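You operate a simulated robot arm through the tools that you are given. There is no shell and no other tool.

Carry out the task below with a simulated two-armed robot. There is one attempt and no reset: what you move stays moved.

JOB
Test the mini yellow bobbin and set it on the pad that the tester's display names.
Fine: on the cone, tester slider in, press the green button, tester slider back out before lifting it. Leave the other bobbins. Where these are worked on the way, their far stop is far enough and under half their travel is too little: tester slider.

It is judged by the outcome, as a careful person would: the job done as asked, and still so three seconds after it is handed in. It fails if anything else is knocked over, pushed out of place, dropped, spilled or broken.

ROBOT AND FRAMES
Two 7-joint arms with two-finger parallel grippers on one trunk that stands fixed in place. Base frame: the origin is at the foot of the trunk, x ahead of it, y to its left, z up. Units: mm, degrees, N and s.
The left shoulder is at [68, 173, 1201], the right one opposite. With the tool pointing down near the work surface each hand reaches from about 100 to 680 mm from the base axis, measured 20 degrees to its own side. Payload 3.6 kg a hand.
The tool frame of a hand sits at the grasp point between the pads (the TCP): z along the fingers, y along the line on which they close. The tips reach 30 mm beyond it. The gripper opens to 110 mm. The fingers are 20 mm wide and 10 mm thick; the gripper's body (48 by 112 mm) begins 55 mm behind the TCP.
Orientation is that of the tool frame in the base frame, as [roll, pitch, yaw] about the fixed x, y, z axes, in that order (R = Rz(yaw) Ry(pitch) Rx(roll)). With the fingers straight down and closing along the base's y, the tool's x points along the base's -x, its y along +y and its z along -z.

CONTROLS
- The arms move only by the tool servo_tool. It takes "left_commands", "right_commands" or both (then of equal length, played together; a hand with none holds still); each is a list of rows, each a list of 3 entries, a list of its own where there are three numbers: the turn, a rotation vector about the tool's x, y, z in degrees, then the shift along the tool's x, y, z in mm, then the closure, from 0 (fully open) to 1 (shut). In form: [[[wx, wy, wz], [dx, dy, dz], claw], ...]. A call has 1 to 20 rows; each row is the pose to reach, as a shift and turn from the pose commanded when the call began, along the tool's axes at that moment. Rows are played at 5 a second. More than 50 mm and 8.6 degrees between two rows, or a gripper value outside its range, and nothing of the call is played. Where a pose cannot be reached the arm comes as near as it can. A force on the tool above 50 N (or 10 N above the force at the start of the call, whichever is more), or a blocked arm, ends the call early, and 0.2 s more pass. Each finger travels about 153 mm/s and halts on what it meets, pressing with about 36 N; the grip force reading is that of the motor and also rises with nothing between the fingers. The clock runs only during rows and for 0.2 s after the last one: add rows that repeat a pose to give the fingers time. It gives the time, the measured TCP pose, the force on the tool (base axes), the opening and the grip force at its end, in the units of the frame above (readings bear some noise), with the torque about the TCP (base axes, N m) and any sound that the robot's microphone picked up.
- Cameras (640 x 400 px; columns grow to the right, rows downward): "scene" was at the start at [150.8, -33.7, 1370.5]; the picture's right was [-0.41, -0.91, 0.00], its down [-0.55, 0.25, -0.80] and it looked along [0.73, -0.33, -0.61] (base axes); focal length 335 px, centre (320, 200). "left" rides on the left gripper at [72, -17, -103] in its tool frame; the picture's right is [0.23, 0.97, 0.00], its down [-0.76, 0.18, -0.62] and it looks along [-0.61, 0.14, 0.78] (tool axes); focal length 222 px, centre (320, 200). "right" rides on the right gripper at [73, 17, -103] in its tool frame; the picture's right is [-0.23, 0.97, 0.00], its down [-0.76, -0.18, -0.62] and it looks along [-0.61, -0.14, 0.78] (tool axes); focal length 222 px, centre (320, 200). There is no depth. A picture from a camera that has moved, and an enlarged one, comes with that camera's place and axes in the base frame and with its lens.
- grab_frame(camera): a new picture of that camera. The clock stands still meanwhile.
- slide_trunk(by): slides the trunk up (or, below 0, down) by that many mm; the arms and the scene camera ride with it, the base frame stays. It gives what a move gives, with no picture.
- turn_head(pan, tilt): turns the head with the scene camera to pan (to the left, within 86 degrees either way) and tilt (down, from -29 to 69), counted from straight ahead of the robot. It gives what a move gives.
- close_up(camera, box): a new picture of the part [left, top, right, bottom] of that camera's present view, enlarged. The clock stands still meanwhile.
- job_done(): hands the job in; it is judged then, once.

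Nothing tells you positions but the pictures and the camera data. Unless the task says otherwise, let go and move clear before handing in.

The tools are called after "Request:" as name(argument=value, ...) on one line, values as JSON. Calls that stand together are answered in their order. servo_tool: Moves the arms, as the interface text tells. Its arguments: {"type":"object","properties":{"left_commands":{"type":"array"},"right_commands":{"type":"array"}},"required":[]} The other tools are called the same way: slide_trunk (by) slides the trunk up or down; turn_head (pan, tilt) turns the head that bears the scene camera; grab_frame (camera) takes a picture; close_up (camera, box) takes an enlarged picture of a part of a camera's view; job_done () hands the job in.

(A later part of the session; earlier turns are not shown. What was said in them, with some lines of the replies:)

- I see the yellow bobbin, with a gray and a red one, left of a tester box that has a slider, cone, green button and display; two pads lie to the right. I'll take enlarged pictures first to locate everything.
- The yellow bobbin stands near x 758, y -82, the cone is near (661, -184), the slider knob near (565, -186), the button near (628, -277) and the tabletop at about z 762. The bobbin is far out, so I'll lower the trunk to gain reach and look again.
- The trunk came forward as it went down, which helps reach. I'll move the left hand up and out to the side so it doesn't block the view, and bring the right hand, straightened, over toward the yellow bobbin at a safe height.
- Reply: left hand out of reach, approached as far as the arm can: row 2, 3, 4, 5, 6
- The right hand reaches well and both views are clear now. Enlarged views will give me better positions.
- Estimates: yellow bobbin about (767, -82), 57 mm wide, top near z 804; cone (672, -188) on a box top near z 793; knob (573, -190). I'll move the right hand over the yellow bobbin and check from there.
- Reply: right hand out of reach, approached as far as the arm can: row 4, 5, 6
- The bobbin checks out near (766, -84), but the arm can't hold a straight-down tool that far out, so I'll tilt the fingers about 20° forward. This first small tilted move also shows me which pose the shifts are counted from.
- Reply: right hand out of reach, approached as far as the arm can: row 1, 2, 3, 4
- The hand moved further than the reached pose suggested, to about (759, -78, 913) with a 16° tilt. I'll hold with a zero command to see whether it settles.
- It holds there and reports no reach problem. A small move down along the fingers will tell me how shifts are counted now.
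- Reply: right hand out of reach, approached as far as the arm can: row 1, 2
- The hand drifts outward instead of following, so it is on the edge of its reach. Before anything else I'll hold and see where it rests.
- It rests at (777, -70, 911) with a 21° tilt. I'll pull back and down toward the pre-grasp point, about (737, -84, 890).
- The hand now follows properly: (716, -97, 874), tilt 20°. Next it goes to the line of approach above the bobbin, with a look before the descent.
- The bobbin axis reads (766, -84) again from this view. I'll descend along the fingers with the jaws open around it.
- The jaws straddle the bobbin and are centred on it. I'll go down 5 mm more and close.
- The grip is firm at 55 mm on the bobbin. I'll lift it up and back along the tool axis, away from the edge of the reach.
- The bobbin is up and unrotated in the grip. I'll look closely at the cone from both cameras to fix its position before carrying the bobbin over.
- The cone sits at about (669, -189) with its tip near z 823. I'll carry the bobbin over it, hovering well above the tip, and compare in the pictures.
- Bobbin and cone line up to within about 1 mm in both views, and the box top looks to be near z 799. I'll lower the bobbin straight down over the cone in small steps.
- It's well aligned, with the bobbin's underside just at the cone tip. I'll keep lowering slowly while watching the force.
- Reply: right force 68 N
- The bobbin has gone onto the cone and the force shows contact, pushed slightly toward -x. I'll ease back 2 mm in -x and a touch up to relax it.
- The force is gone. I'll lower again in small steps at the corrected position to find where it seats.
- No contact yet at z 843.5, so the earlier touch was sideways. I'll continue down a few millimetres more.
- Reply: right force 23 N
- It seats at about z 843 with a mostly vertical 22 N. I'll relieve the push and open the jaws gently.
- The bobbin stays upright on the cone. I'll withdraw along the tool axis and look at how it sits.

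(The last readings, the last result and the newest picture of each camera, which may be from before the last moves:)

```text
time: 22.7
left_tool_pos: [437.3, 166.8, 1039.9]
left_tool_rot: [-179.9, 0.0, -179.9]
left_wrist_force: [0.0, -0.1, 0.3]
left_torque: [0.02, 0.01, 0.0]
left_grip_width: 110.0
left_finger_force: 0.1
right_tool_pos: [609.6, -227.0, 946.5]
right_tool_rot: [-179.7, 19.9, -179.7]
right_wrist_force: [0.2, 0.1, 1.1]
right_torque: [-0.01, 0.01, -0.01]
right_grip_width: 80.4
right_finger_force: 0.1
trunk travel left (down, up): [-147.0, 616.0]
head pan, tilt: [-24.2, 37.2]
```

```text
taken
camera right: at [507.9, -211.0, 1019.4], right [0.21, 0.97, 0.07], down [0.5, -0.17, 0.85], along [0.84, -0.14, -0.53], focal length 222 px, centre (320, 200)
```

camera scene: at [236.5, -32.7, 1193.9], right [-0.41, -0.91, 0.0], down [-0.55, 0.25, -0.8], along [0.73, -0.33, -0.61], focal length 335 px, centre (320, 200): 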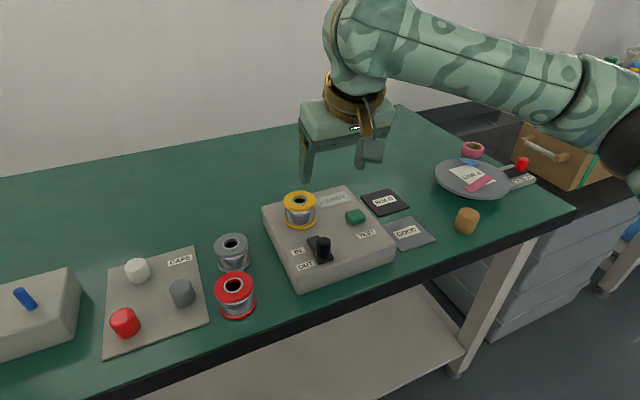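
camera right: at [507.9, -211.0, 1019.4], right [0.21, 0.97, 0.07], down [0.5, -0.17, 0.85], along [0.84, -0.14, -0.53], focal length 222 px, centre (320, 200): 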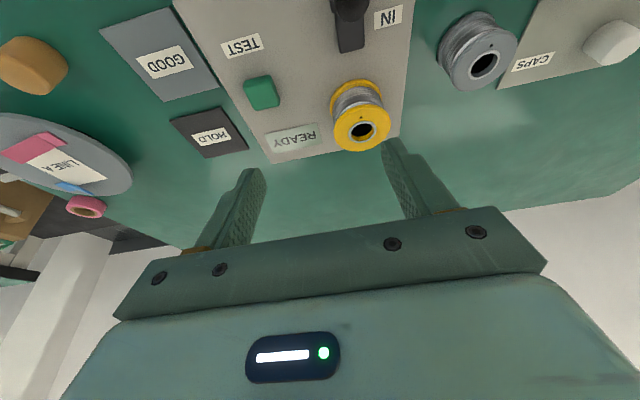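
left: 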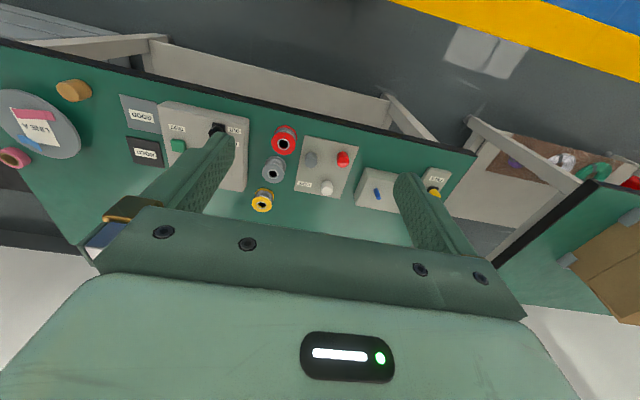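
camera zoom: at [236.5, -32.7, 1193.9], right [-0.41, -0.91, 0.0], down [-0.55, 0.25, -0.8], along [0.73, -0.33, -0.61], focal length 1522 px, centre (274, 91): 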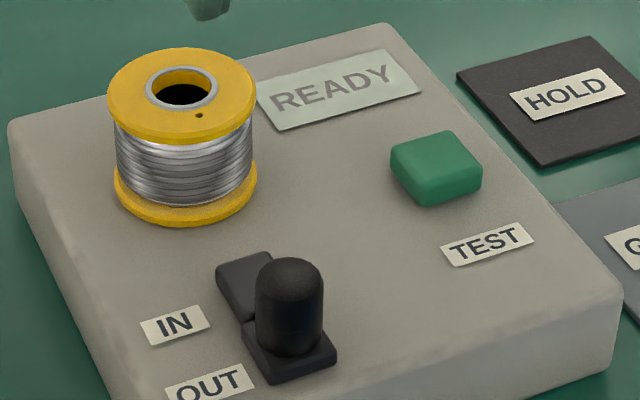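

The bobbin sits level on the cone, and the knob is near (570, -190) with its top at about z 831. I'll straighten the tool and hover over the knob.

Request:
servo_tool(right_commands=[[[0, 5, 0], [20, 8, 0], 0.35], [[0, 10, 0], [40, 18, 5], 0.4], [[0, 15, 0], [50, 28, 15], 0.45], [[0, 20, 0], [54, 37, 29], 0.45], [[0, 20, 0], [54, 37, 29], 0.45]])

Request:
grab_frame(camera="right")

Request:
grab_frame(camera="scene")

```text
time: 23.9
left_tool_pos: [438.7, 167.3, 1039.4]
left_tool_rot: [180.0, 0.0, -179.9]
left_wrist_force: [-0.3, -0.4, -0.4]
left_torque: [0.04, 0.02, -0.03]
left_grip_width: 110.0
left_finger_force: 0.2
right_tool_pos: [567.9, -191.1, 902.6]
right_tool_rot: [-179.7, 0.0, -179.9]
right_wrist_force: [1.0, 0.8, 0.8]
right_torque: [-0.04, -0.01, -0.04]
right_grip_width: 60.6
right_finger_force: 0.0
trunk travel left (down, up): [-147.0, 616.0]
head pan, tilt: [-24.2, 37.2]
```

```text
taken
camera right: at [496.7, -174.8, 1005.2], right [0.23, 0.97, 0.0], down [0.76, -0.17, 0.62], along [0.61, -0.14, -0.78], focal length 222 px, centre (320, 200)
```

right: 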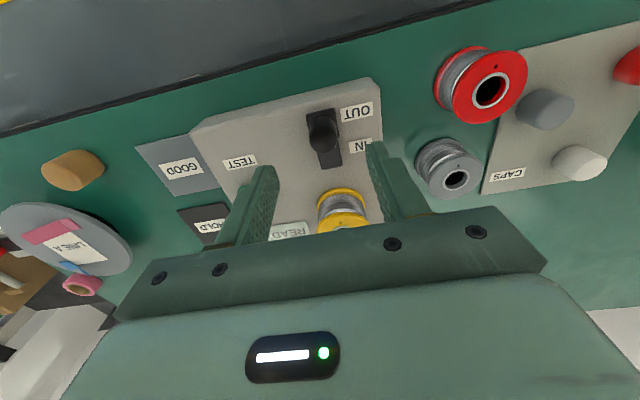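

```text
taken
camera scene: at [235.8, -33.6, 1194.1], right [-0.41, -0.91, 0.0], down [-0.55, 0.25, -0.8], along [0.73, -0.33, -0.61], focal length 335 px, centre (320, 200)
```

scene: 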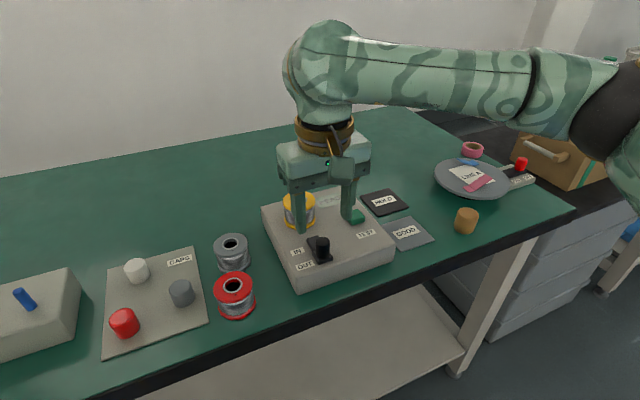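

Request:
close_up(camera="right", box=[240, 70, 400, 170])

Request:
close_up(camera="scene", box=[260, 190, 400, 278])

```text
4.00 times, centred on (320, 120) of right
camera zoom: at [496.7, -174.8, 1005.2], right [0.23, 0.97, 0.0], down [0.76, -0.17, 0.62], along [0.61, -0.14, -0.78], focal length 888 px, centre (320, 520)
```

zoom: 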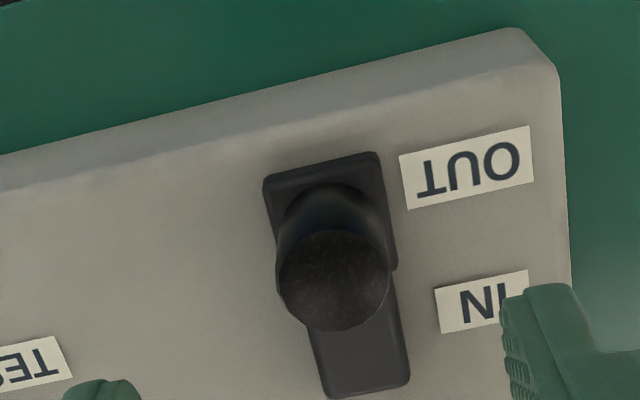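

```text
4.55 times, centred on (330, 234) of scene
camera zoom: at [235.8, -33.6, 1194.1], right [-0.41, -0.91, 0.0], down [-0.55, 0.25, -0.8], along [0.73, -0.33, -0.61], focal length 1522 px, centre (274, 46)
```

zoom: 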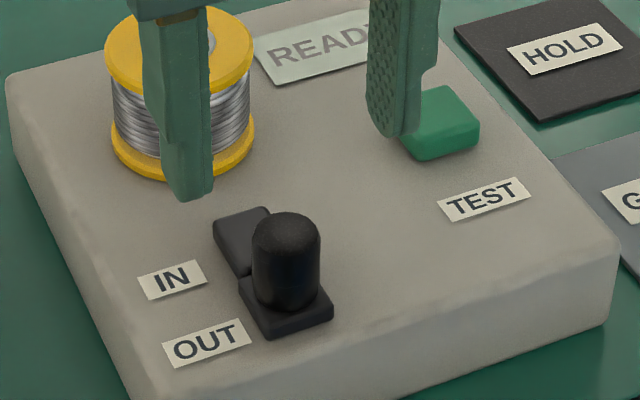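

From here the knob axis reads (570.5, -189.3). I'll centre the jaws on it, go down until the tips are just above the carriage, and close.

Request:
servo_tool(right_commands=[[[0, 0, 0], [-2.5, 1.8, 20], 0.45], [[0, 0, 0], [-2.5, 1.8, 40], 0.45], [[0, 0, 0], [-2.5, 1.8, 55], 0.45], [[0, 0, 0], [-2.5, 1.8, 62], 0.45], [[0, 0, 0], [-2.5, 1.8, 62], 0.6], [[0, 0, 0], [-2.5, 1.8, 62], 0.75], [[0, 0, 0], [-2.5, 1.8, 62], 1], [[0, 0, 0], [-2.5, 1.8, 62], 1]])

Request:
grab_frame(camera="right")

Request:
close_up(camera="scene", box=[260, 190, 400, 278])

```text
time: 25.7
left_tool_pos: [438.2, 168.4, 1039.8]
left_tool_rot: [-179.9, 0.0, -179.9]
left_wrist_force: [0.0, -0.1, -0.1]
left_torque: [0.01, -0.02, 0.0]
left_grip_width: 109.9
left_finger_force: 0.0
right_tool_pos: [568.2, -188.0, 838.6]
right_tool_rot: [-179.8, -0.1, -179.9]
right_wrist_force: [-1.4, 15.4, -5.5]
right_torque: [0.73, -0.29, -0.23]
right_grip_width: 25.6
right_finger_force: 44.9
trunk travel left (down, up): [-147.0, 616.0]
head pan, tilt: [-24.2, 37.2]
```

```text
taken
camera right: at [497.7, -172.1, 942.5], right [0.22, 0.97, 0.0], down [0.76, -0.17, 0.62], along [0.61, -0.14, -0.78], focal length 222 px, centre (320, 200)
```

right: 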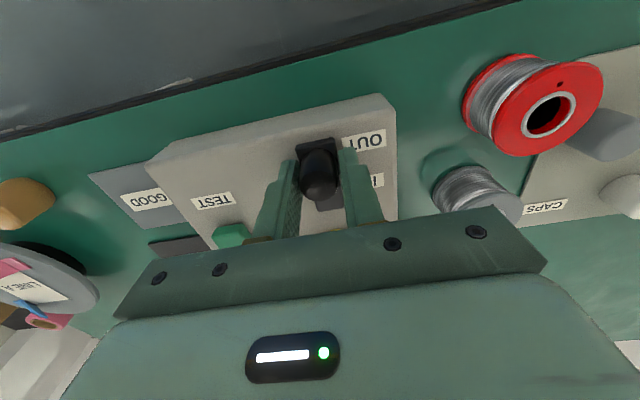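

```text
4.55 times, centred on (330, 234) of scene
camera zoom: at [236.4, -31.7, 1193.9], right [-0.41, -0.91, 0.0], down [-0.55, 0.25, -0.8], along [0.73, -0.33, -0.61], focal length 1522 px, centre (274, 46)
```

zoom: 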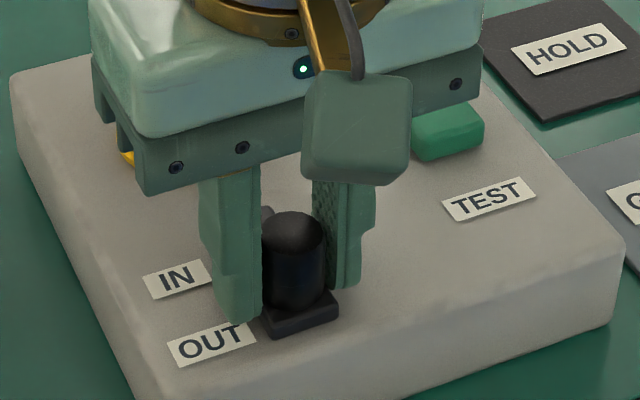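

The knob is gripped at 25 mm with a small sideways load. I'll shift 1.5 mm to relax that and slide the knob toward IN.

Request:
servo_tool(right_commands=[[[0, 0, 0], [0, 1.5, 0], 1], [[0, 0, 0], [-6, 1.5, 0], 1], [[0, 0, 0], [-12, 1.5, 0], 1], [[0, 0, 0], [-18, 1.5, 0], 1], [[0, 0, 0], [-24, 1.5, 0], 1], [[0, 0, 0], [-28, 1.5, 0], 1], [[0, 0, 0], [-28, 1.5, 0], 1]])

Request:
grab_frame(camera="right")

Request:
close_up(camera="scene", box=[260, 190, 400, 278])

```text
time: 27.3
left_tool_pos: [437.1, 168.3, 1039.4]
left_tool_rot: [-179.8, 0.1, -179.9]
left_wrist_force: [0.5, -0.1, 0.0]
left_torque: [0.04, 0.01, 0.01]
left_grip_width: 110.1
left_finger_force: 0.1
right_tool_pos: [595.6, -188.3, 838.3]
right_tool_rot: [-179.7, -0.3, -179.9]
right_wrist_force: [-15.5, 12.5, -13.8]
right_torque: [0.36, -0.39, -0.28]
right_grip_width: 25.8
right_finger_force: 44.4
trunk travel left (down, up): [-147.0, 616.0]
head pan, tilt: [-24.2, 37.2]
```

```text
taken
camera right: at [524.0, -171.9, 942.7], right [0.23, 0.97, -0.01], down [0.76, -0.17, 0.62], along [0.6, -0.14, -0.78], focal length 222 px, centre (320, 200)
```

right: 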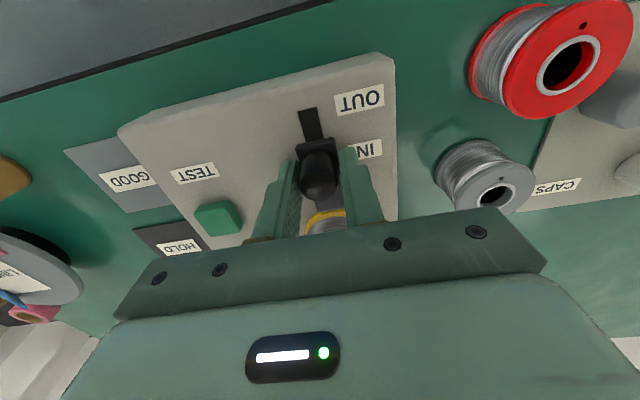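

```text
4.55 times, centred on (330, 234) of scene
camera zoom: at [235.4, -32.4, 1194.0], right [-0.41, -0.91, 0.0], down [-0.55, 0.25, -0.8], along [0.73, -0.33, -0.6], focal length 1522 px, centre (274, 46)
```

zoom: 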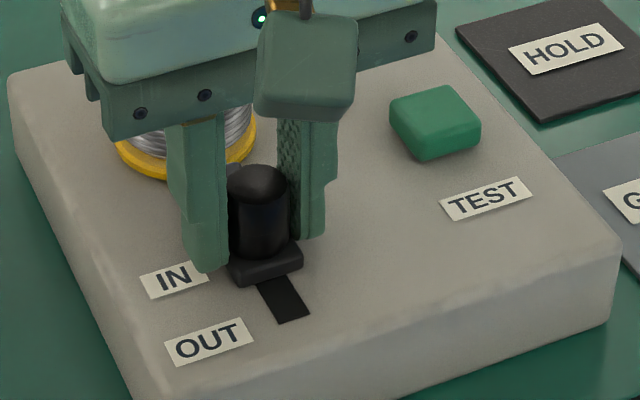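

The slider has travelled about 27 mm with light resistance. I'll push a few millimetres further to find the stop.

Request:
servo_tool(right_commands=[[[0, 0, 0], [-2, 0.5, -0.5], 1], [[0, 0, 0], [-4, 0.5, -0.5], 1], [[0, 0, 0], [-5, 0.5, -0.5], 1], [[0, 0, 0], [-5, 0.5, -0.5], 1]])

Request:
close_up(camera="scene", box=[260, 190, 400, 278])

Request:
close_up(camera="right", box=[240, 90, 400, 240])

```text
time: 28.3
left_tool_pos: [435.6, 167.0, 1040.7]
left_tool_rot: [-179.9, 0.2, -180.0]
left_wrist_force: [0.5, 0.1, 0.4]
left_torque: [-0.02, -0.04, -0.01]
left_grip_width: 110.2
left_finger_force: 0.0
right_tool_pos: [599.3, -188.2, 841.3]
right_tool_rot: [-179.8, -0.2, -180.0]
right_wrist_force: [-33.6, 5.4, -14.2]
right_torque: [0.11, 1.06, -0.12]
right_grip_width: 26.1
right_finger_force: 44.9
trunk travel left (down, up): [-147.0, 616.0]
head pan, tilt: [-24.2, 37.2]
```

```text
4.55 times, centred on (330, 234) of scene
camera zoom: at [233.7, -33.4, 1194.5], right [-0.41, -0.91, 0.0], down [-0.55, 0.25, -0.8], along [0.73, -0.33, -0.6], focal length 1522 px, centre (274, 46)
```

zoom: 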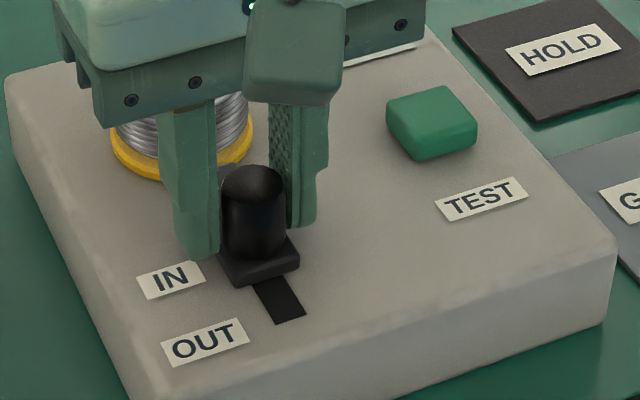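

```text
2.67 times, centred on (320, 165) of right
camera zoom: at [528.5, -172.1, 944.6], right [0.23, 0.97, 0.0], down [0.76, -0.17, 0.62], along [0.6, -0.14, -0.78], focal length 592 px, centre (320, 293)
```

zoom: 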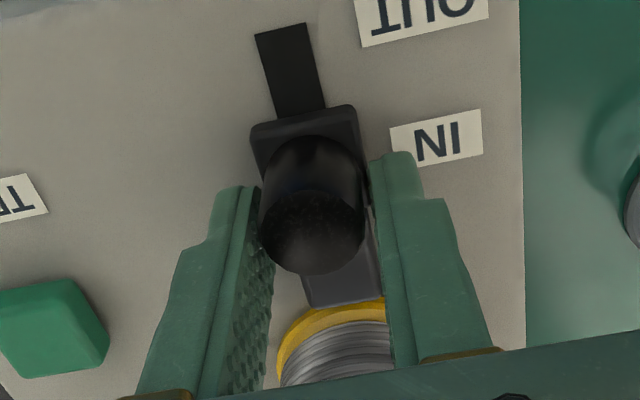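

The carriage stopped moving while the force rose to 34 N, so it appears to be at its far stop. I'll let go of the knob, rise and check the bobbin and slider.

Request:
servo_tool(right_commands=[[[0, 0, 0], [4, 0, 0], 1], [[0, 0, 0], [4, 0, 0], 0.7], [[0, 0, 0], [4, 0, 0], 0.5], [[0, 0, 0], [4, 0, -25], 0.5], [[0, 0, 0], [4, 0, -60], 0.5], [[0, 0, 0], [14, -20, -95], 0.5], [[0, 0, 0], [30, -40, -120], 0.5], [[0, 0, 0], [30, -40, -120], 0.5]])

Request:
close_up(camera="scene", box=[260, 180, 400, 268])

Request:
grab_frame(camera="right")

```text
time: 30.1
left_tool_pos: [437.8, 166.2, 1039.5]
left_tool_rot: [-179.9, 0.0, -180.0]
left_wrist_force: [0.2, 0.4, -0.2]
left_torque: [-0.01, -0.01, 0.0]
left_grip_width: 109.9
left_finger_force: 0.1
right_tool_pos: [570.9, -226.5, 964.2]
right_tool_rot: [-179.7, 0.0, -179.9]
right_wrist_force: [0.5, -0.7, -0.1]
right_torque: [-0.06, 0.01, -0.03]
right_grip_width: 54.6
right_finger_force: 0.0
trunk travel left (down, up): [-147.0, 616.0]
head pan, tilt: [-24.2, 37.2]
```

```text
4.55 times, centred on (330, 224) of scene
camera zoom: at [236.4, -33.4, 1193.9], right [-0.41, -0.91, 0.0], down [-0.55, 0.25, -0.8], along [0.73, -0.33, -0.61], focal length 1522 px, centre (274, 91)
```

zoom: 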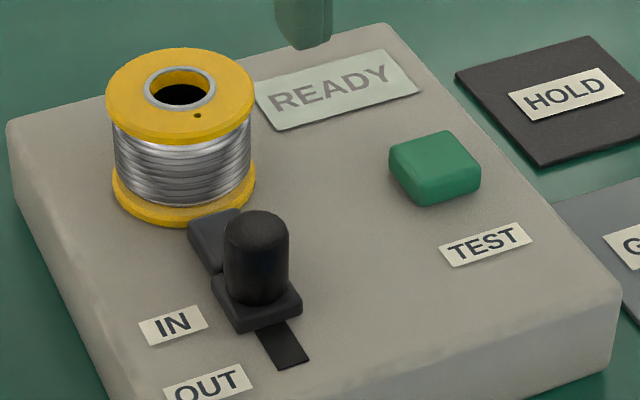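

```text
taken
camera right: at [499.1, -211.5, 1066.5], right [0.23, 0.97, -0.01], down [0.76, -0.17, 0.62], along [0.61, -0.14, -0.78], focal length 222 px, centre (320, 200)
```

right: 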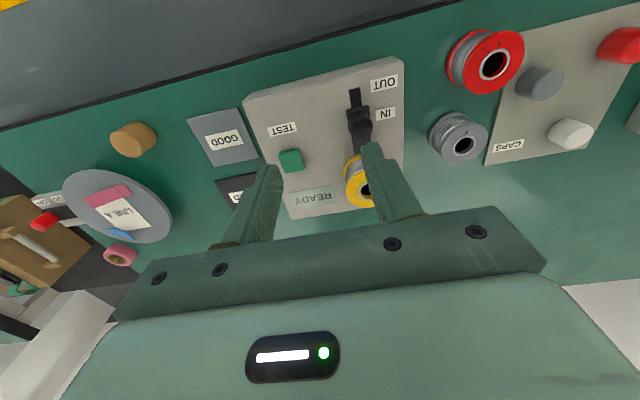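

The slider is fully in and the bobbin hasn't moved. The button is near (629, -279.5), so I'll close the fingers, hover over it and check the alignment.

Request:
servo_tool(right_commands=[[[0, 0, 0], [-20, -20, 10], 0.8], [[0, 0, 0], [-40, -40, 30], 1], [[0, 0, 0], [-58, -53, 55], 1], [[0, 0, 0], [-58, -53, 88], 1], [[0, 0, 0], [-58, -53, 88], 1]])

Request:
grab_frame(camera="right")

Request:
close_up(camera="scene", box=[280, 150, 440, 250])

```text
time: 31.3
left_tool_pos: [437.9, 166.9, 1039.5]
left_tool_rot: [-180.0, 0.1, -179.8]
left_wrist_force: [-0.2, -0.4, 0.5]
left_torque: [0.03, 0.04, 0.03]
left_grip_width: 109.9
left_finger_force: 0.1
right_tool_pos: [630.9, -280.0, 872.6]
right_tool_rot: [-179.8, 0.0, -179.9]
right_wrist_force: [0.5, -1.1, -0.2]
right_torque: [-0.02, 0.01, -0.01]
right_grip_width: 0.0
right_finger_force: 36.0
trunk travel left (down, up): [-147.0, 616.0]
head pan, tilt: [-24.2, 37.2]
```

```text
taken
camera right: at [559.6, -264.0, 976.7], right [0.23, 0.97, -0.01], down [0.76, -0.17, 0.62], along [0.61, -0.14, -0.78], focal length 222 px, centre (320, 200)
```

right: 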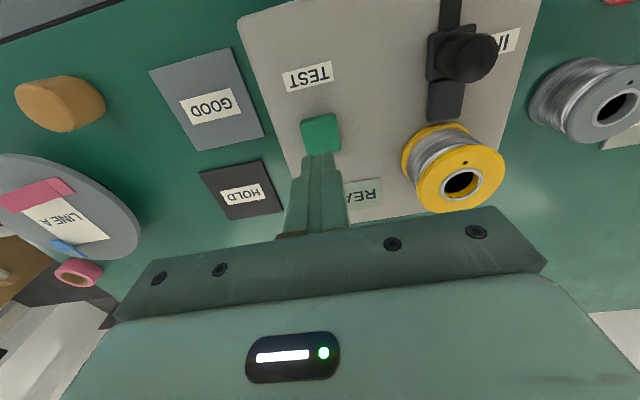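

```text
4.00 times, centred on (360, 200) of scene
camera zoom: at [235.9, -33.4, 1194.1], right [-0.41, -0.91, 0.0], down [-0.55, 0.25, -0.8], along [0.73, -0.33, -0.61], focal length 1340 px, centre (160, 200)
```

zoom: 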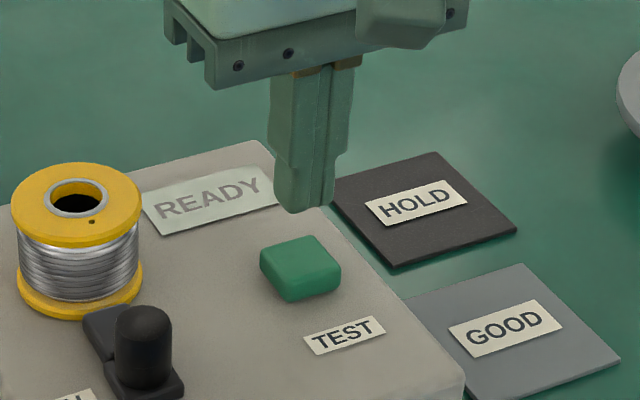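

The button centre reads about (626, -278.5). I'll correct by a few millimetres and press down slowly.

Request:
servo_tool(right_commands=[[[0, 0, 0], [4.5, 1.3, 12], 1], [[0, 0, 0], [4.5, 1.3, 24], 1], [[0, 0, 0], [4.5, 1.3, 29], 1], [[0, 0, 0], [4.5, 1.3, 32], 1], [[0, 0, 0], [4.5, 1.3, 35], 1], [[0, 0, 0], [4.5, 1.3, 35], 1]])

Request:
close_up(camera="scene", box=[280, 170, 440, 270])

```text
time: 32.7
left_tool_pos: [437.5, 168.0, 1040.9]
left_tool_rot: [-179.9, 0.2, -179.9]
left_wrist_force: [-0.2, 0.3, -0.1]
left_torque: [0.04, -0.01, -0.01]
left_grip_width: 110.1
left_finger_force: 0.0
right_tool_pos: [626.8, -279.7, 840.3]
right_tool_rot: [-179.7, 0.3, -179.9]
right_wrist_force: [8.6, 0.1, 18.6]
right_torque: [0.06, -0.19, 0.02]
right_grip_width: 0.0
right_finger_force: 36.0
trunk travel left (down, up): [-147.0, 616.0]
head pan, tilt: [-24.2, 37.2]
heard: click
```

```text
4.00 times, centred on (360, 220) of scene
camera zoom: at [235.2, -32.5, 1194.4], right [-0.41, -0.91, 0.0], down [-0.55, 0.25, -0.8], along [0.73, -0.33, -0.6], focal length 1340 px, centre (160, 120)
```

zoom: 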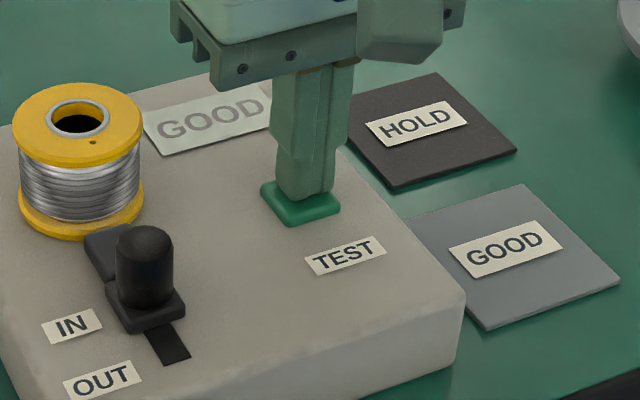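

A click was heard and the display now reads GOOD. I'll raise the hand, check the display once more, and return over the slider knob.

Request:
servo_tool(right_commands=[[[0, 0, 0], [0, 0, -15], 1], [[0, 0, 0], [0, 0, -45], 1], [[0, 0, 0], [12, 30, -70], 0.8], [[0, 0, 0], [22, 60, -75], 0.6], [[0, 0, 0], [32, 90, -65], 0.45], [[0, 0, 0], [32, 90, -65], 0.45]])

Request:
close_up(camera="scene", box=[260, 170, 420, 270])

Request:
close_up(camera="right", box=[220, 70, 420, 220])

```text
time: 34.1
left_tool_pos: [437.3, 166.3, 1039.4]
left_tool_rot: [-180.0, 0.2, -179.8]
left_wrist_force: [0.7, 0.4, 0.4]
left_torque: [-0.03, 0.01, -0.02]
left_grip_width: 110.0
left_finger_force: 0.2
right_tool_pos: [596.6, -188.9, 903.1]
right_tool_rot: [-179.7, -0.1, -180.0]
right_wrist_force: [-0.5, -0.2, 0.0]
right_torque: [-0.01, -0.01, 0.03]
right_grip_width: 60.3
right_finger_force: 0.0
trunk travel left (down, up): [-147.0, 616.0]
head pan, tilt: [-24.2, 37.2]
```

```text
4.00 times, centred on (340, 220) of scene
camera zoom: at [236.0, -33.7, 1194.0], right [-0.41, -0.91, 0.0], down [-0.55, 0.25, -0.8], along [0.73, -0.33, -0.61], focal length 1340 px, centre (240, 120)
```

zoom: 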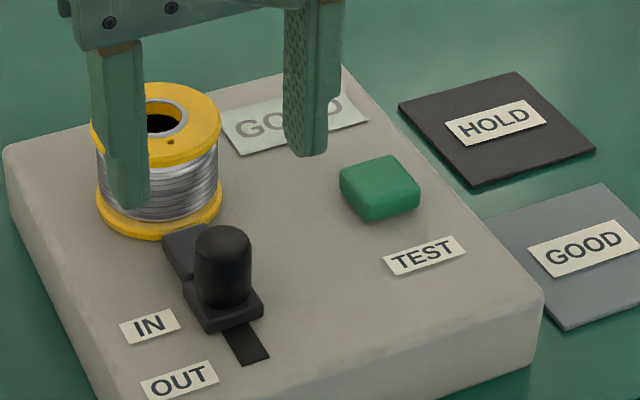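

```text
2.67 times, centred on (320, 145) of right
camera zoom: at [524.6, -172.5, 1005.7], right [0.23, 0.97, 0.0], down [0.76, -0.17, 0.62], along [0.61, -0.14, -0.78], focal length 592 px, centre (320, 347)
```

zoom: 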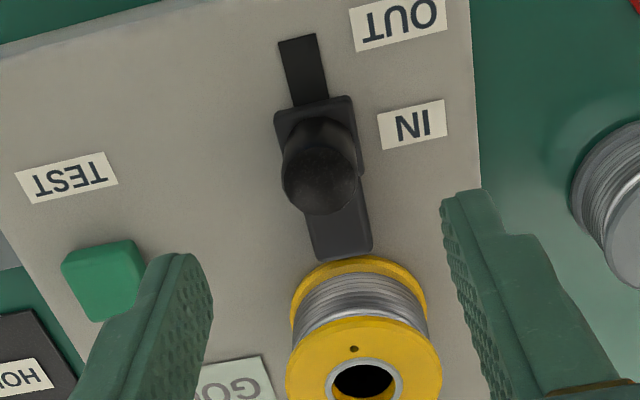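

The display still shows GOOD, so the GOOD pad is the target. The knob is now near (597, -188); I'll descend and grip it.

Request:
servo_tool(right_commands=[[[0, 0, 0], [0, 1.2, 20], 0.45], [[0, 0, 0], [0, 1.2, 40], 0.45], [[0, 0, 0], [0, 1.2, 55], 0.45], [[0, 0, 0], [0, 1.2, 63], 0.45], [[0, 0, 0], [0, 1.2, 63], 0.6], [[0, 0, 0], [0, 1.2, 63], 0.75], [[0, 0, 0], [0, 1.2, 63], 1], [[0, 0, 0], [0, 1.2, 63], 1]])

```text
time: 35.9
left_tool_pos: [438.1, 166.5, 1038.7]
left_tool_rot: [-179.8, 0.1, -179.9]
left_wrist_force: [0.3, 0.0, -0.7]
left_torque: [0.02, 0.04, 0.01]
left_grip_width: 110.1
left_finger_force: 0.0
right_tool_pos: [594.9, -187.8, 839.0]
right_tool_rot: [-179.9, 0.0, -179.9]
right_wrist_force: [-0.6, 6.0, -1.5]
right_torque: [0.46, -0.03, -0.19]
right_grip_width: 25.9
right_finger_force: 45.5
trunk travel left (down, up): [-147.0, 616.0]
head pan, tilt: [-24.2, 37.2]
```

The knob is gripped with little side load. I'll slide it back toward OUT, about 28 mm.

Request:
servo_tool(right_commands=[[[0, 0, 0], [6, 0.5, 0], 1], [[0, 0, 0], [12, 0.5, 0], 1], [[0, 0, 0], [18, 0.5, 0], 1], [[0, 0, 0], [24, 0.5, 0], 1], [[0, 0, 0], [28, 0.5, 0], 1], [[0, 0, 0], [30, 0.5, 0], 1], [[0, 0, 0], [30, 0.5, 0], 1]])

Request:
close_up(camera="scene", box=[260, 180, 400, 268])

```text
time: 37.5
left_tool_pos: [440.7, 167.3, 1037.4]
left_tool_rot: [-179.9, -0.2, -179.9]
left_wrist_force: [-0.6, 0.1, 0.0]
left_torque: [-0.04, -0.02, 0.01]
left_grip_width: 110.1
left_finger_force: 0.1
right_tool_pos: [566.2, -188.2, 837.6]
right_tool_rot: [-179.7, 0.3, 179.9]
right_wrist_force: [35.5, 10.0, 12.0]
right_torque: [0.35, -1.07, -0.03]
right_grip_width: 25.6
right_finger_force: 45.0
trunk travel left (down, up): [-147.0, 616.0]
head pan, tilt: [-24.2, 37.2]
```

```text
4.55 times, centred on (330, 224) of scene
camera zoom: at [239.2, -31.7, 1193.5], right [-0.41, -0.91, 0.0], down [-0.55, 0.25, -0.79], along [0.72, -0.33, -0.61], focal length 1522 px, centre (274, 91)
```

zoom: 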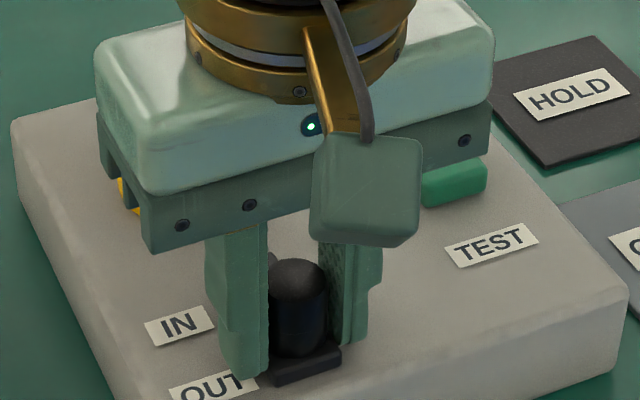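

The force rose to 35 N at the end, so the slider is against its OUT stop. I'll relax, release, rise and check.

Request:
servo_tool(right_commands=[[[0, 0, 0], [-3, 0, 0], 1], [[0, 0, 0], [-3, 0, 0], 0.7], [[0, 0, 0], [-3, 0, 0], 0.5], [[0, 0, 0], [-3, 0, -25], 0.5], [[0, 0, 0], [-3, 0, -65], 0.5], [[0, 0, 0], [-3, 0, -105], 0.4], [[0, 0, 0], [-3, 0, -105], 0.3]])

Request:
grab_frame(camera="right")

Request:
close_up(camera="scene", box=[260, 180, 400, 268])

```text
time: 39.1
left_tool_pos: [439.1, 166.3, 1039.9]
left_tool_rot: [180.0, 0.0, -179.9]
left_wrist_force: [1.0, -0.3, 0.1]
left_torque: [-0.01, 0.0, -0.02]
left_grip_width: 109.8
left_finger_force: 0.0
right_tool_pos: [567.3, -187.6, 942.5]
right_tool_rot: [-179.7, 0.0, -180.0]
right_wrist_force: [-0.6, -0.3, 0.2]
right_torque: [0.02, 0.0, -0.01]
right_grip_width: 77.0
right_finger_force: 0.1
trunk travel left (down, up): [-147.0, 616.0]
head pan, tilt: [-24.2, 37.2]
```

```text
taken
camera right: at [495.4, -173.0, 1045.7], right [0.23, 0.97, 0.0], down [0.76, -0.17, 0.62], along [0.61, -0.14, -0.78], focal length 222 px, centre (320, 200)
```

right: 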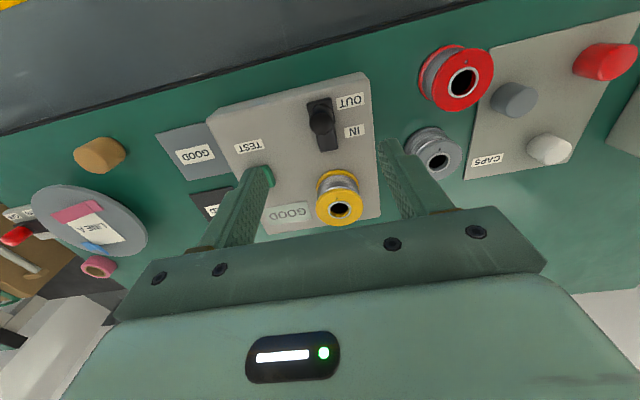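

```text
4.55 times, centred on (330, 224) of scene
camera zoom: at [236.4, -33.5, 1193.8], right [-0.41, -0.91, 0.0], down [-0.55, 0.25, -0.8], along [0.73, -0.33, -0.61], focal length 1522 px, centre (274, 91)
```

zoom: 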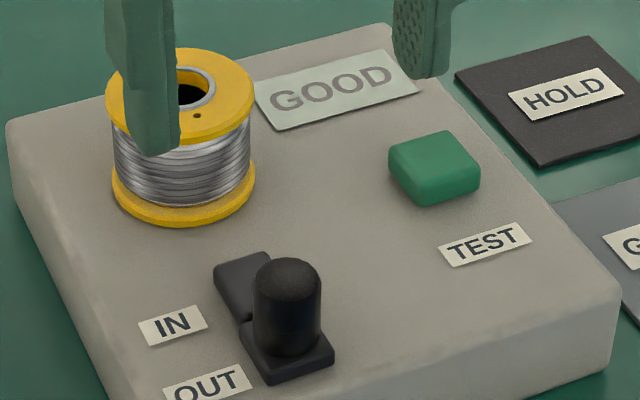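

The slider is fully out and the display still says GOOD. The bobbin axis reads (667, -189.5), so I'll move over it with the tool straight down.

Request:
servo_tool(right_commands=[[[0, 0, 0], [-35, -1, 0], 0.27], [[0, 0, 0], [-70, -2, 0], 0.27], [[0, 0, 0], [-100, -2, 10], 0.27], [[0, 0, 0], [-100, -2, 40], 0.27], [[0, 0, 0], [-100, -2, 40], 0.27]])

Request:
grab_frame(camera="right")

Request:
close_up(camera="scene", box=[260, 150, 380, 225])

```text
time: 40.3
left_tool_pos: [437.4, 167.2, 1039.7]
left_tool_rot: [180.0, 0.1, -180.0]
left_wrist_force: [0.3, -0.1, 0.1]
left_torque: [0.02, -0.01, -0.02]
left_grip_width: 109.9
left_finger_force: 0.2
right_tool_pos: [668.1, -190.6, 903.5]
right_tool_rot: [-179.6, 0.0, -179.9]
right_wrist_force: [0.3, 0.2, -0.1]
right_torque: [-0.01, 0.01, 0.01]
right_grip_width: 80.2
right_finger_force: 0.0
trunk travel left (down, up): [-147.0, 616.0]
head pan, tilt: [-24.2, 37.2]
```

```text
taken
camera right: at [596.4, -173.3, 1006.0], right [0.23, 0.97, 0.0], down [0.76, -0.17, 0.62], along [0.61, -0.14, -0.78], focal length 222 px, centre (320, 200)
```

right: 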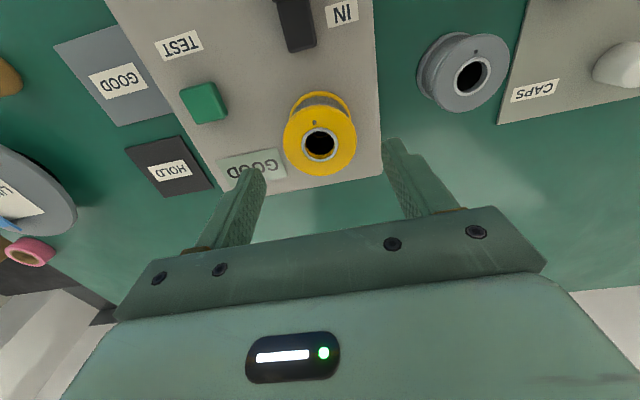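

```text
5.33 times, centred on (320, 188) of scene
camera zoom: at [235.9, -33.2, 1194.1], right [-0.41, -0.91, 0.0], down [-0.55, 0.25, -0.8], along [0.73, -0.33, -0.61], focal length 1786 px, centre (320, 267)
```

zoom: 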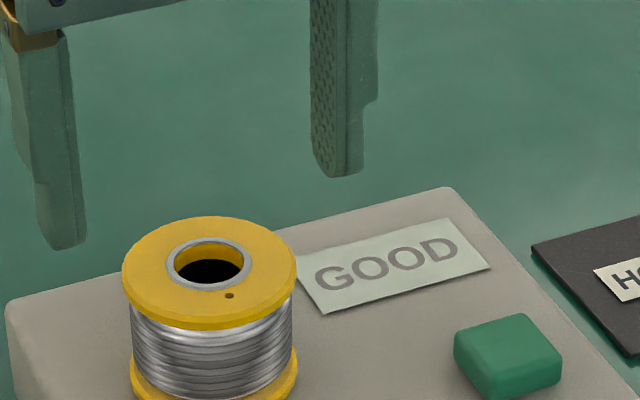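

The jaws are centred on the bobbin to within 2 mm. I'll go down around it and close.

Request:
servo_tool(right_commands=[[[0, 0, 0], [1.2, 0.3, 20], 0.27], [[0, 0, 0], [1.2, 0.3, 40], 0.27], [[0, 0, 0], [1.2, 0.3, 55], 0.27], [[0, 0, 0], [1.2, 0.3, 61], 0.27], [[0, 0, 0], [1.2, 0.3, 61], 0.35], [[0, 0, 0], [1.2, 0.3, 61], 0.45], [[0, 0, 0], [1.2, 0.3, 61], 0.6], [[0, 0, 0], [1.2, 0.3, 61], 1], [[0, 0, 0], [1.2, 0.3, 61], 1]])

Request:
grab_frame(camera="right")

```text
time: 42.3
left_tool_pos: [438.0, 167.8, 1040.1]
left_tool_rot: [-179.9, 0.1, -179.8]
left_wrist_force: [0.6, 0.0, 0.4]
left_torque: [0.03, 0.0, -0.01]
left_grip_width: 110.0
left_finger_force: 0.1
right_tool_pos: [666.2, -189.8, 844.9]
right_tool_rot: [-179.7, 0.0, -179.9]
right_wrist_force: [-0.5, 5.4, 1.4]
right_torque: [0.09, -0.01, 0.01]
right_grip_width: 54.8
right_finger_force: 35.7
trunk travel left (down, up): [-147.0, 616.0]
head pan, tilt: [-24.2, 37.2]
```

```text
taken
camera right: at [594.5, -174.2, 947.6], right [0.23, 0.97, 0.0], down [0.76, -0.17, 0.62], along [0.61, -0.14, -0.78], focal length 222 px, centre (320, 200)
```

right: 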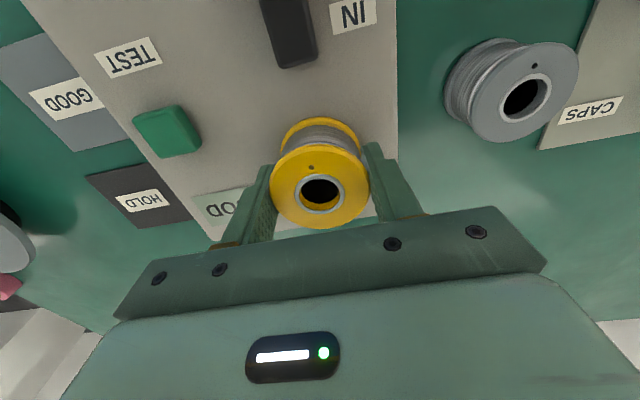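

The bobbin is gripped again. I'll lift it straight up off the cone, then carry it over the GOOD pad at about (591, -376).

Request:
servo_tool(right_commands=[[[0, 0, 0], [0, 0, -8], 1], [[0, 0, 0], [0, 0, -20], 1], [[0, 0, 0], [0, 0, -40], 1], [[0, 0, 0], [0, 0, -65], 1], [[0, 0, 0], [0, 0, -75], 1], [[0, 0, 0], [15, -35, -75], 1], [[0, 0, 0], [30, -75, -75], 1], [[0, 0, 0], [45, -115, -75], 1], [[0, 0, 0], [60, -155, -75], 1], [[0, 0, 0], [75, -186, -75], 1], [[0, 0, 0], [75, -186, -75], 1]])

Request:
grab_frame(camera="scene")

Request:
grab_frame(camera="right")

Request:
close_up(camera="scene", box=[340, 150, 500, 250])

```text
time: 44.7
left_tool_pos: [437.3, 167.6, 1039.9]
left_tool_rot: [-180.0, 0.1, -179.9]
left_wrist_force: [-0.4, 1.1, -0.2]
left_torque: [-0.01, 0.01, 0.04]
left_grip_width: 110.1
left_finger_force: 0.0
right_tool_pos: [587.7, -377.4, 918.4]
right_tool_rot: [-179.6, 0.0, -179.9]
right_wrist_force: [-0.4, -0.3, -1.4]
right_torque: [-0.01, -0.01, -0.01]
right_grip_width: 54.9
right_finger_force: 36.6
trunk travel left (down, up): [-147.0, 616.0]
head pan, tilt: [-24.2, 37.2]
```

```text
taken
camera scene: at [236.4, -33.3, 1193.9], right [-0.41, -0.91, 0.0], down [-0.55, 0.25, -0.8], along [0.73, -0.33, -0.61], focal length 335 px, centre (320, 200)
```

scene: 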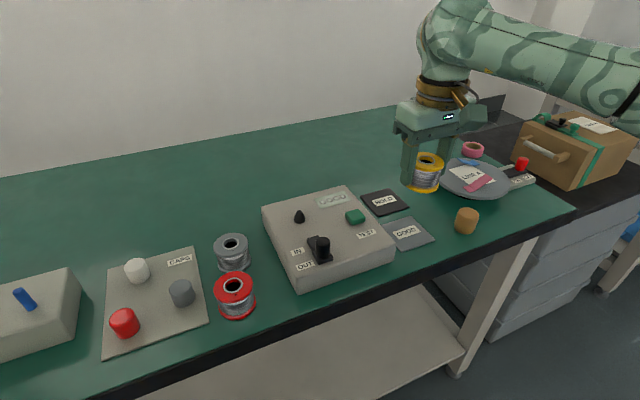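

```text
taken
camera right: at [516.6, -360.9, 1021.3], right [0.23, 0.97, -0.01], down [0.76, -0.17, 0.62], along [0.61, -0.14, -0.78], focal length 222 px, centre (320, 200)
```

right: 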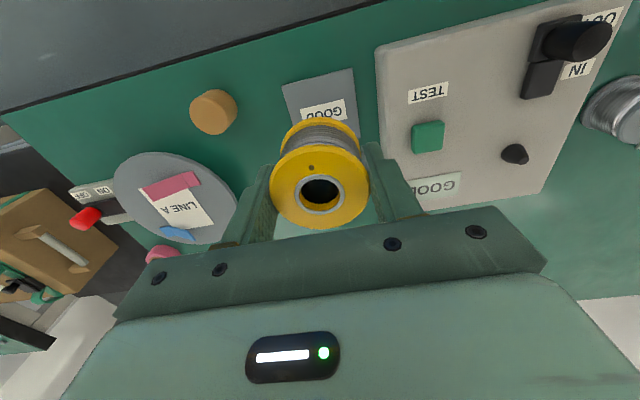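

```text
4.00 times, centred on (420, 200) of scene
camera zoom: at [236.4, -33.3, 1193.9], right [-0.41, -0.91, 0.0], down [-0.55, 0.25, -0.8], along [0.73, -0.33, -0.61], focal length 1340 px, centre (-80, 200)
```

zoom: 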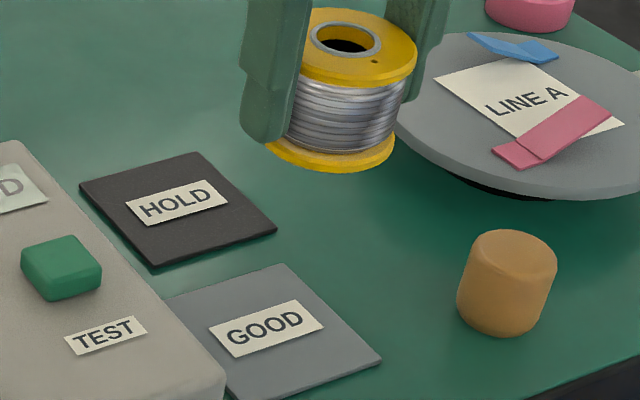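

The bobbin hovers over the pad with nothing nearby at risk. I'll correct by 3 mm and lower it to just above the pad.

Request:
servo_tool(right_commands=[[[0, 0, 0], [-3, 2, 25], 1], [[0, 0, 0], [-3, 2, 50], 1], [[0, 0, 0], [-3, 2, 75], 1], [[0, 0, 0], [-3, 2, 95], 1], [[0, 0, 0], [-3, 2, 106], 1], [[0, 0, 0], [-3, 2, 106], 1]])

Request:
close_up(camera="scene", box=[340, 170, 500, 270])

Request:
grab_frame(camera="right")

```text
time: 46.1
left_tool_pos: [437.6, 166.3, 1039.9]
left_tool_rot: [179.9, 0.0, -180.0]
left_wrist_force: [0.4, 0.2, -0.7]
left_torque: [0.0, 0.03, 0.05]
left_grip_width: 110.1
left_finger_force: 0.1
right_tool_pos: [592.7, -375.3, 813.4]
right_tool_rot: [-179.8, 0.0, -179.9]
right_wrist_force: [-0.1, 0.1, -1.7]
right_torque: [-0.02, 0.02, 0.0]
right_grip_width: 55.0
right_finger_force: 36.1
trunk travel left (down, up): [-147.0, 616.0]
head pan, tilt: [-24.2, 37.2]
```

```text
4.00 times, centred on (420, 220) of scene
camera zoom: at [236.1, -33.6, 1194.0], right [-0.41, -0.91, 0.0], down [-0.55, 0.25, -0.8], along [0.73, -0.33, -0.61], focal length 1340 px, centre (-80, 120)
```

zoom: 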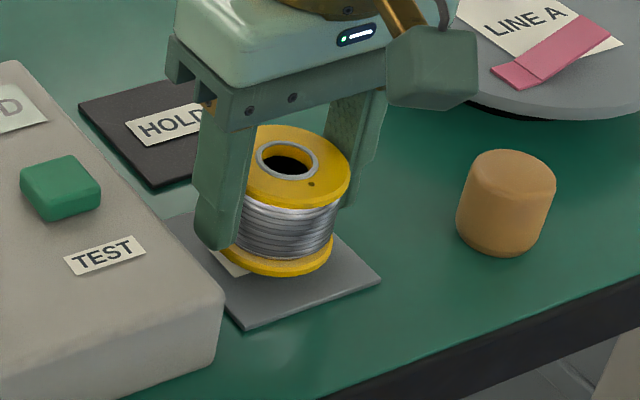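

```text
taken
camera right: at [521.5, -358.3, 916.6], right [0.23, 0.97, 0.0], down [0.76, -0.17, 0.62], along [0.61, -0.14, -0.78], focal length 222 px, centre (320, 200)
```

right: 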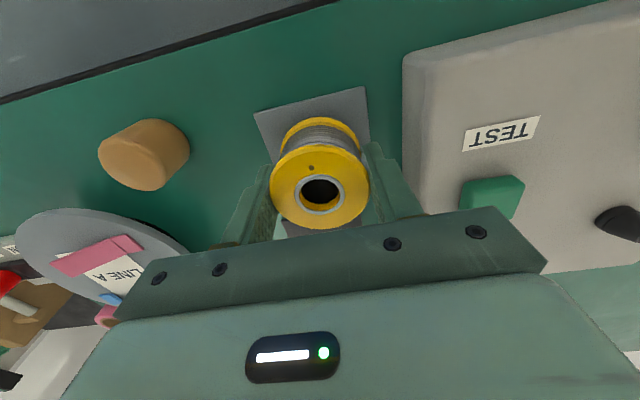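

The bobbin is over the pad and about 10 mm above it. I'll nudge 1.5 mm and lower slowly until it touches.

Request:
servo_tool(right_commands=[[[0, 0, 0], [0, 1.5, 4], 1], [[0, 0, 0], [0, 1.5, 7], 1], [[0, 0, 0], [0, 1.5, 8.5], 1], [[0, 0, 0], [0, 1.5, 8.5], 1]])

```text
time: 47.1
left_tool_pos: [437.3, 165.8, 1040.2]
left_tool_rot: [-180.0, 0.1, -179.9]
left_wrist_force: [0.2, 0.0, -1.7]
left_torque: [0.0, -0.03, -0.01]
left_grip_width: 110.2
left_finger_force: 0.0
right_tool_pos: [594.1, -372.0, 803.8]
right_tool_rot: [-179.7, 0.0, -180.0]
right_wrist_force: [-0.3, 0.2, -0.6]
right_torque: [-0.02, -0.02, 0.01]
right_grip_width: 55.0
right_finger_force: 36.7
trunk travel left (down, up): [-147.0, 616.0]
head pan, tilt: [-24.2, 37.2]
```

Request:
servo_tool(right_commands=[[[0, 0, 0], [1.5, 0, 1], 1], [[0, 0, 0], [1.5, 0, 2], 1], [[0, 0, 0], [1.5, 0, 3], 1], [[0, 0, 0], [1.5, 0, 3], 1]])

Request:
close_up(camera="scene", box=[360, 190, 460, 253])

```text
time: 48.1
left_tool_pos: [437.5, 166.1, 1039.8]
left_tool_rot: [-180.0, 0.0, -179.9]
left_wrist_force: [0.5, 0.6, 1.0]
left_torque: [0.0, 0.0, 0.0]
left_grip_width: 109.9
left_finger_force: 0.1
right_tool_pos: [592.4, -373.1, 803.3]
right_tool_rot: [-179.7, 0.0, -180.0]
right_wrist_force: [1.2, -2.6, 8.7]
right_torque: [-0.42, 0.05, 0.02]
right_grip_width: 55.0
right_finger_force: 35.9
trunk travel left (down, up): [-147.0, 616.0]
head pan, tilt: [-24.2, 37.2]
```

```text
6.35 times, centred on (410, 222) of scene
camera zoom: at [235.3, -33.4, 1194.3], right [-0.41, -0.91, 0.0], down [-0.55, 0.25, -0.8], along [0.73, -0.33, -0.6], focal length 2126 px, centre (-251, 64)
```

zoom: 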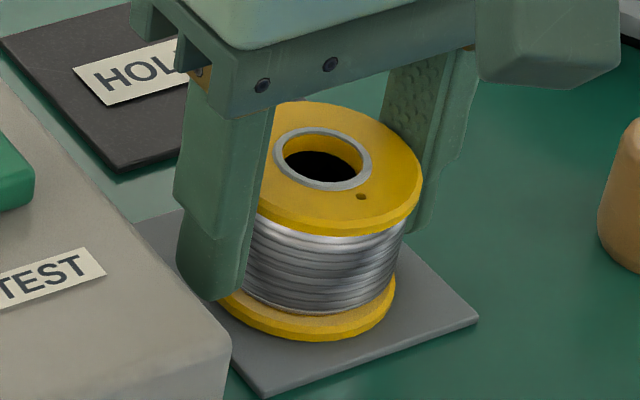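

It touches down on the pad with about 9 N. I'll open gently, just enough to clear, and lift away.

Request:
servo_tool(right_commands=[[[0, 0, 0], [0, 0, -0.5], 0.48], [[0, 0, 0], [0, 0, -0.5], 0.42], [[0, 0, 0], [0, 0, -0.5], 0.34], [[0, 0, 0], [0, 0, -0.5], 0.34], [[0, 0, 0], [0, 0, -20], 0.34], [[0, 0, 0], [0, 0, -50], 0.34], [[0, 0, 0], [0, 0, -90], 0.34], [[0, 0, 0], [30, 0, -125], 0.34], [[0, 0, 0], [70, -10, -145], 0.34], [[0, 0, 0], [110, -20, -160], 0.34], [[0, 0, 0], [110, -20, -160], 0.34]])

Request:
grab_frame(camera="scene")

Request:
grab_frame(camera="right")

Request:
close_up(camera="scene", box=[340, 170, 500, 270])

```text
time: 50.5
left_tool_pos: [438.7, 167.4, 1039.1]
left_tool_rot: [180.0, 0.1, -179.8]
left_wrist_force: [-0.1, 0.1, 0.6]
left_torque: [-0.03, -0.02, 0.0]
left_grip_width: 109.8
left_finger_force: 0.2
right_tool_pos: [478.5, -394.7, 960.9]
right_tool_rot: [-179.7, -0.1, -179.9]
right_wrist_force: [0.3, 0.1, 0.0]
right_torque: [0.01, 0.03, 0.02]
right_grip_width: 72.6
right_finger_force: 0.0
trunk travel left (down, up): [-147.0, 616.0]
head pan, tilt: [-24.2, 37.2]
```

```text
taken
camera scene: at [236.6, -33.4, 1193.8], right [-0.41, -0.91, 0.0], down [-0.55, 0.25, -0.8], along [0.73, -0.33, -0.61], focal length 335 px, centre (320, 200)
```

scene: 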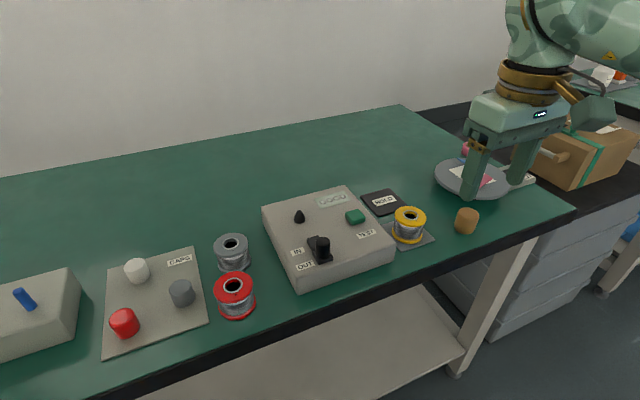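

```text
taken
camera right: at [406.6, -378.3, 1064.4], right [0.23, 0.97, 0.0], down [0.76, -0.17, 0.62], along [0.61, -0.14, -0.78], focal length 222 px, centre (320, 200)
```

right: 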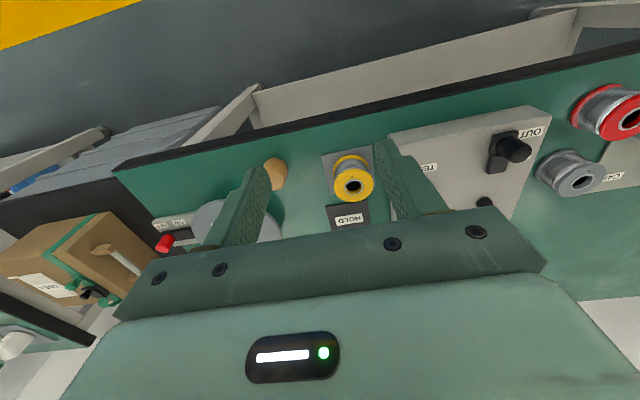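

```text
4.00 times, centred on (420, 220) of scene
camera zoom: at [236.6, -33.4, 1193.8], right [-0.41, -0.91, 0.0], down [-0.55, 0.25, -0.8], along [0.73, -0.33, -0.61], focal length 1340 px, centre (-80, 120)
```

zoom: 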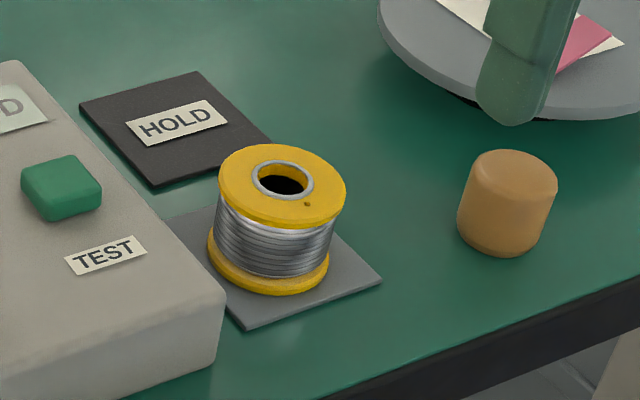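

The yellow bobbin stands upright in the middle of the GOOD pad. The slider is back at OUT, the display reads GOOD, the other bobbins are where they were, and both hands are clear, so I'm handing the job in.

Request:
job_done()

```text
The job is handed in.
```

The mini yellow bobbin tested GOOD and is standing upright in the middle of the GOOD pad. The job is handed in.

- **Test:** I set the bobbin on the cone, pushed the tester slider in to its far stop and pressed the green button. There was a click, and the display changed from READY to GOOD.
- **Slider:** I slid it back out to its stop before lifting the bobbin off the cone.
- **Everything else:** In the last pictures the other bobbins and the rest of the table are where they were. The right hand let go and moved clear before I handed in.
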